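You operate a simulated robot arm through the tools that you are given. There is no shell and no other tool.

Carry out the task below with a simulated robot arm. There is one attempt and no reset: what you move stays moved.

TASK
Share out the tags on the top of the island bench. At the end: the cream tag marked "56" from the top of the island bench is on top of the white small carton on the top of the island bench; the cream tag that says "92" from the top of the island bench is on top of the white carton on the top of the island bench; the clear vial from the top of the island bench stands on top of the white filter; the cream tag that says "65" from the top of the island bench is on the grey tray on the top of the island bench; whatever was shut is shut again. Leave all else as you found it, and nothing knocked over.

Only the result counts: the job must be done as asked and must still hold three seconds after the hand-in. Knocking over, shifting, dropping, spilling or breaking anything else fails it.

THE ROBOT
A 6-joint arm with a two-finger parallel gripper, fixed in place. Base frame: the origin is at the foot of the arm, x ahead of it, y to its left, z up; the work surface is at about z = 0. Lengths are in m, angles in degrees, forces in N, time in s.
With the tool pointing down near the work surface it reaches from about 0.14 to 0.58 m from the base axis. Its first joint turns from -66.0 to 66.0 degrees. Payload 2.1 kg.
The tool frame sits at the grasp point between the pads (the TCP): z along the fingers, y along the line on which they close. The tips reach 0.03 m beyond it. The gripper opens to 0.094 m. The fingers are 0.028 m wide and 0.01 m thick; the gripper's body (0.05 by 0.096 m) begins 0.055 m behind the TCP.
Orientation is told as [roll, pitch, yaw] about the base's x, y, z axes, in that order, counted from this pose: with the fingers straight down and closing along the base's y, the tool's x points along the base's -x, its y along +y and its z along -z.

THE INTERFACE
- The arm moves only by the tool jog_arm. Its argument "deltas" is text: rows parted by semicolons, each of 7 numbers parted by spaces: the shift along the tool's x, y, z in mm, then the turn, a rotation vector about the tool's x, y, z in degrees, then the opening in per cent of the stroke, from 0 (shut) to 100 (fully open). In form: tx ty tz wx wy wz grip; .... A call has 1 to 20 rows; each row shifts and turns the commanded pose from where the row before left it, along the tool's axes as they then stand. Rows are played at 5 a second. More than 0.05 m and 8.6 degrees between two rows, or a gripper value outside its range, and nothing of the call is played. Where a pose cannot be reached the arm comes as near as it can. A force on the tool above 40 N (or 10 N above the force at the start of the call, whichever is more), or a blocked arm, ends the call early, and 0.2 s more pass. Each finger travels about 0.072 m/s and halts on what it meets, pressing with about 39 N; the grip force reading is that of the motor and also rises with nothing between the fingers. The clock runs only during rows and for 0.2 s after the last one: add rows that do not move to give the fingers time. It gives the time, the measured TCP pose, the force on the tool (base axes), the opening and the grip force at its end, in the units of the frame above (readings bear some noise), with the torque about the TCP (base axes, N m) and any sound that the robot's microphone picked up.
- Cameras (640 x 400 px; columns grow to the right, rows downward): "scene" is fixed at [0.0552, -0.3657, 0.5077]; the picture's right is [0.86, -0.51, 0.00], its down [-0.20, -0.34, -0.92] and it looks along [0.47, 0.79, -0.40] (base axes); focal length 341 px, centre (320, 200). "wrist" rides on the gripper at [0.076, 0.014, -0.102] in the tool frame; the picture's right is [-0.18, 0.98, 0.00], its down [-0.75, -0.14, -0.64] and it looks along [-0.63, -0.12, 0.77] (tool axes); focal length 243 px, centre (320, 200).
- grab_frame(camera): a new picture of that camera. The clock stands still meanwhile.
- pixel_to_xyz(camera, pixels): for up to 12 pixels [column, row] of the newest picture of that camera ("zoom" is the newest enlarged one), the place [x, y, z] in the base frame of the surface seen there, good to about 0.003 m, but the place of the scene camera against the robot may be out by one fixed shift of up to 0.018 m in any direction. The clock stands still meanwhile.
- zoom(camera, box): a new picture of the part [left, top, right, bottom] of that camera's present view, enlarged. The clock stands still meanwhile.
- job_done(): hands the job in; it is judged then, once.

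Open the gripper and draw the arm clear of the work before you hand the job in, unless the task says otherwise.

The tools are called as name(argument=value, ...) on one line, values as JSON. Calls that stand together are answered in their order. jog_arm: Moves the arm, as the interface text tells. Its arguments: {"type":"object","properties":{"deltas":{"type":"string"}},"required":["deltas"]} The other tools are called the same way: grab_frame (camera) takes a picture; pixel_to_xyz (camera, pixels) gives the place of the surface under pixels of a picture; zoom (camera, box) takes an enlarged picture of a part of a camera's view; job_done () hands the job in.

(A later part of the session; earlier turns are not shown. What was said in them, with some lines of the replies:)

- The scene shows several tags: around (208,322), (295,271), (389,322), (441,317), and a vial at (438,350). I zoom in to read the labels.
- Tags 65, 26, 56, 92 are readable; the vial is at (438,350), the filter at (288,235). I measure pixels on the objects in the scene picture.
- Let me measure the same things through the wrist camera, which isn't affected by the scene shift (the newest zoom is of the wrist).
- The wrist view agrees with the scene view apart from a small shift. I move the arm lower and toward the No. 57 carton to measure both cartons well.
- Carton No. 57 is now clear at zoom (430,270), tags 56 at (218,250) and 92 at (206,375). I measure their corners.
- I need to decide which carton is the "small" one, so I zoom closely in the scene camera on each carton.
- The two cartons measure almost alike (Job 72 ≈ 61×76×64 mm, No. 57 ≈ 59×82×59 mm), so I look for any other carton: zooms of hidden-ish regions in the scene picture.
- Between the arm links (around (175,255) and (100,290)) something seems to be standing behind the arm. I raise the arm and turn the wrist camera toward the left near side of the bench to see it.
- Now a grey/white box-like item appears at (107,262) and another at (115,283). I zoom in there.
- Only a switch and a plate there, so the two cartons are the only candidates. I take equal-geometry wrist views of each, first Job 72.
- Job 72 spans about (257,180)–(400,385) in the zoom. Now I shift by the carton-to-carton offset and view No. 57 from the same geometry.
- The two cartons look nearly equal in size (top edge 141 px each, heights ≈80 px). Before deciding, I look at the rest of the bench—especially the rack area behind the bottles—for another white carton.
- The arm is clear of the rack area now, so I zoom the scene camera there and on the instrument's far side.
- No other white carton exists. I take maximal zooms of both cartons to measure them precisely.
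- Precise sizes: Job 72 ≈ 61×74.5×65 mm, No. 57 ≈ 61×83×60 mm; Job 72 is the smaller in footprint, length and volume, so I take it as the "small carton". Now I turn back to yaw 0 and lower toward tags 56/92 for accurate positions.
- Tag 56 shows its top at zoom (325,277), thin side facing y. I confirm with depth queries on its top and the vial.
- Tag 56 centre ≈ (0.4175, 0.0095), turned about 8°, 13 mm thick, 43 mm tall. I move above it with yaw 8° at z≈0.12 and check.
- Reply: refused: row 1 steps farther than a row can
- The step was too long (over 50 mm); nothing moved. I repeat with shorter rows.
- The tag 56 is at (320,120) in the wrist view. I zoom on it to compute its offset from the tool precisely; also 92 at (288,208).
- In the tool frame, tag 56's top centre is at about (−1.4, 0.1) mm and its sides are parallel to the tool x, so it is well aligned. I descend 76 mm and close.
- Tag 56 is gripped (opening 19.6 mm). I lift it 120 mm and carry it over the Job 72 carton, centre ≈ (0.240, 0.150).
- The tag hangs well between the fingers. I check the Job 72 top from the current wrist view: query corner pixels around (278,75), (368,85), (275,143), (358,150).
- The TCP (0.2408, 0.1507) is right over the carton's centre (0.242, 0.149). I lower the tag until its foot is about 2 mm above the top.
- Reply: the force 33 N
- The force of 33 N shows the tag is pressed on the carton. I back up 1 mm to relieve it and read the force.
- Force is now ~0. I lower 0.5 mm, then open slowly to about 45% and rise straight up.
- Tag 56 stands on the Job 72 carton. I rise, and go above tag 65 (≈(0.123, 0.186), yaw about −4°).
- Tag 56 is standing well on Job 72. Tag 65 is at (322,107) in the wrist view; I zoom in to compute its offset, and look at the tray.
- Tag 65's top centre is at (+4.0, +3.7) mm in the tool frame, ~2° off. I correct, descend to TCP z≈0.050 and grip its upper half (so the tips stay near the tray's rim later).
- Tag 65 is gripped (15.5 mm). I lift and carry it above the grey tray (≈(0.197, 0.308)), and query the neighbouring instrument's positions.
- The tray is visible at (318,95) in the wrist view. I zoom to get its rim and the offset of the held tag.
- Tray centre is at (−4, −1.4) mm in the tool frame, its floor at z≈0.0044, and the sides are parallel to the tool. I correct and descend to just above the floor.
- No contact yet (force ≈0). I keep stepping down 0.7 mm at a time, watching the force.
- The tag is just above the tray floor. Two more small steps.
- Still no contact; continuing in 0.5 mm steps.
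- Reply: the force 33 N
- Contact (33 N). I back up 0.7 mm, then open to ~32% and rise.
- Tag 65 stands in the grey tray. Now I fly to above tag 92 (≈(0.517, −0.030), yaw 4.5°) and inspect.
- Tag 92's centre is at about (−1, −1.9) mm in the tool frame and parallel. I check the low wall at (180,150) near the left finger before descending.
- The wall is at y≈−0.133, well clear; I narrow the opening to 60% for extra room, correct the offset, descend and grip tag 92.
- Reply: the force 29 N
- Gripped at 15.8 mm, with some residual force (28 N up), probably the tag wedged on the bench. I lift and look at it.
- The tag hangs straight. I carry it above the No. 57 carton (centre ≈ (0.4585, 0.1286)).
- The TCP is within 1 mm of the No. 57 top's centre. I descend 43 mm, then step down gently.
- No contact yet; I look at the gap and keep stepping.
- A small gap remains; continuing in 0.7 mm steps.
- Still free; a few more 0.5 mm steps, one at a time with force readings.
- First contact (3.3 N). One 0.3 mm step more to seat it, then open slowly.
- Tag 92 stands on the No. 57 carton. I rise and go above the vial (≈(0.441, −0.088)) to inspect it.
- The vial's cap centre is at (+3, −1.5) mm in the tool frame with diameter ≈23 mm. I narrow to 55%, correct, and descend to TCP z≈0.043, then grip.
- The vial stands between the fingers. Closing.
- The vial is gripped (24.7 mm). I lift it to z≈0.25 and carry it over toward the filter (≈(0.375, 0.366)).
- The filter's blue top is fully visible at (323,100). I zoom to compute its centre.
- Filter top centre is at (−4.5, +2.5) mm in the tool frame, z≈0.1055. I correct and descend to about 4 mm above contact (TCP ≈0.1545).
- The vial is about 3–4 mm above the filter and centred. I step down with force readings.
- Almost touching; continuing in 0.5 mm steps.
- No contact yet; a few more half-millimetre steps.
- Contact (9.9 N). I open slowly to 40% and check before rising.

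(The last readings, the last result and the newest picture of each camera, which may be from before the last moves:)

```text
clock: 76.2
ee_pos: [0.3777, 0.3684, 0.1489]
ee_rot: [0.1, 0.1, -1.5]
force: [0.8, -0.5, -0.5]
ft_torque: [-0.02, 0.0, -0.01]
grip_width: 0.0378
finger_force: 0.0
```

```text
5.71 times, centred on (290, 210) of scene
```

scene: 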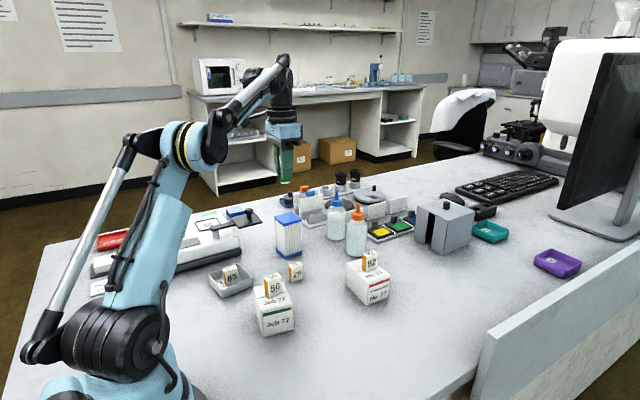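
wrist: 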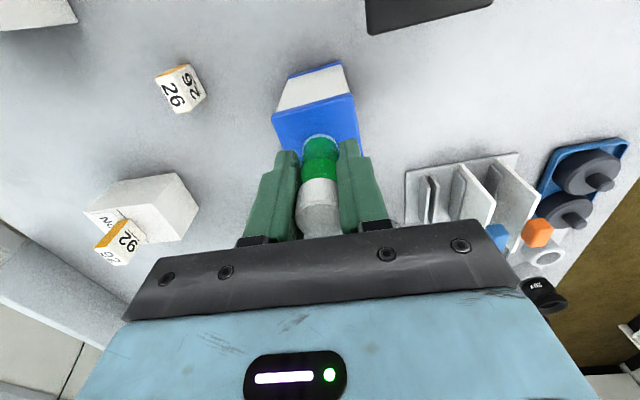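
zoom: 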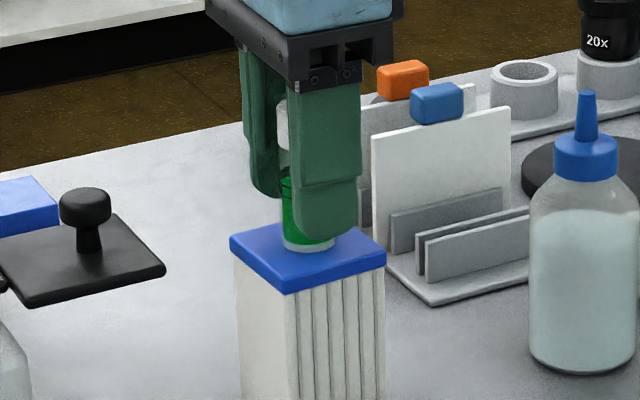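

The vial stands free on the filter. I rise straight up and move the arm back toward its start position.

jog_arm(deltas="0 0 -10 0 0 0 40; 0 0 -25 0 0 0 40; 0 0 -40 0 0 0 40; 0 0 -40 0 0 0 40; 0 0 -40 0 0 0 60; 0 0 -40 0 0 0 100; 25 -35 0 0 0 0 100; 25 -35 0 0 0 0 100; 25 -35 0 0 0 0 100; 25 -35 0 0 0 0 100; 25 -35 0 0 0 0 100; 0 0 0 0 0 0 100; 0 0 0 0 0 0 100")

grab_frame(camera="scene")

zoom(camera="scene", box=[200, 170, 420, 340])

grab_frame(camera="wrist")

```text
clock: 79.0
ee_pos: [0.2322, 0.18, 0.306]
ee_rot: [0.0, 0.0, -1.5]
force: [0.0, -1.5, -0.1]
ft_torque: [0.0, 0.0, 0.0]
grip_width: 0.094
finger_force: 0.1
out of reach, approached as far as the arm can: row 5, 6
```

```text
taken
```

scene: 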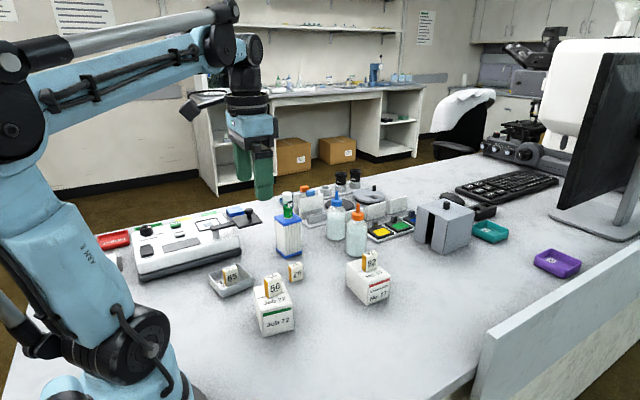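

```text
2.35 times, centred on (310, 255) of scene
```

zoom: 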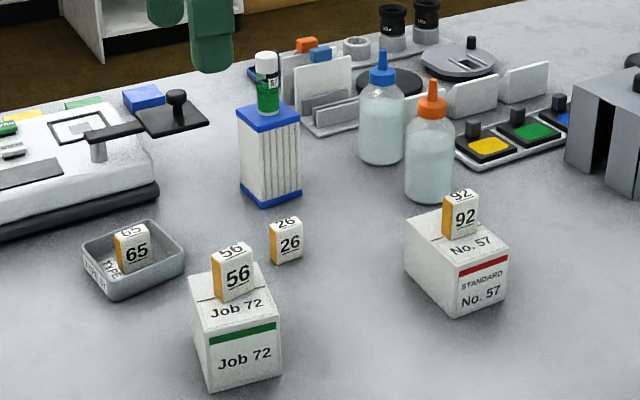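

```text
taken
```

wrist: 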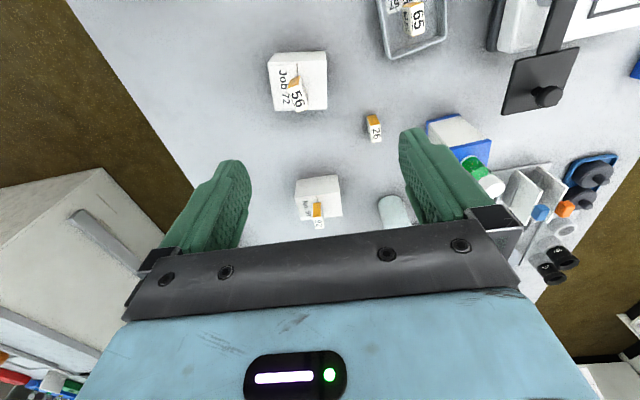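

All four items stand where asked: 56 on Job 72, 92 on No. 57, 65 in the grey tray and the vial on the filter. Tag 26 and the rest look undisturbed, and the gripper is open and clear, so I hand the job in.

job_done()

```text
The job is handed in.
```

I placed all four items and handed the job in. One choice, which carton counts as the "small" one, was a judgement call.

| Item | Where it is now |
|---|---|
| Tag 56 | Standing on top of the "Job 72" carton |
| Tag 92 | Standing on top of the "No. 57" carton |
| Tag 65 | Standing in the grey tray |
| Clear vial (green contents, white cap) | Standing on top of the white filter with the blue ends |

**Which carton is small:** The two white cartons have almost the same volume. I measured "Job 72" at about 61 × 74 × 65 mm and "No. 57" at about 61 × 83 × 60 mm. I took "Job 72" as the small one because it is shorter and has the smaller footprint, although it is slightly taller. If "No. 57" was meant, tags 56 and 92 are swapped.

I opened nothing, so there was nothing to shut again. In the last pictures nothing had been knocked over, tag 26 and the other things looked unmoved, and the gripper was open and clear of the bench.
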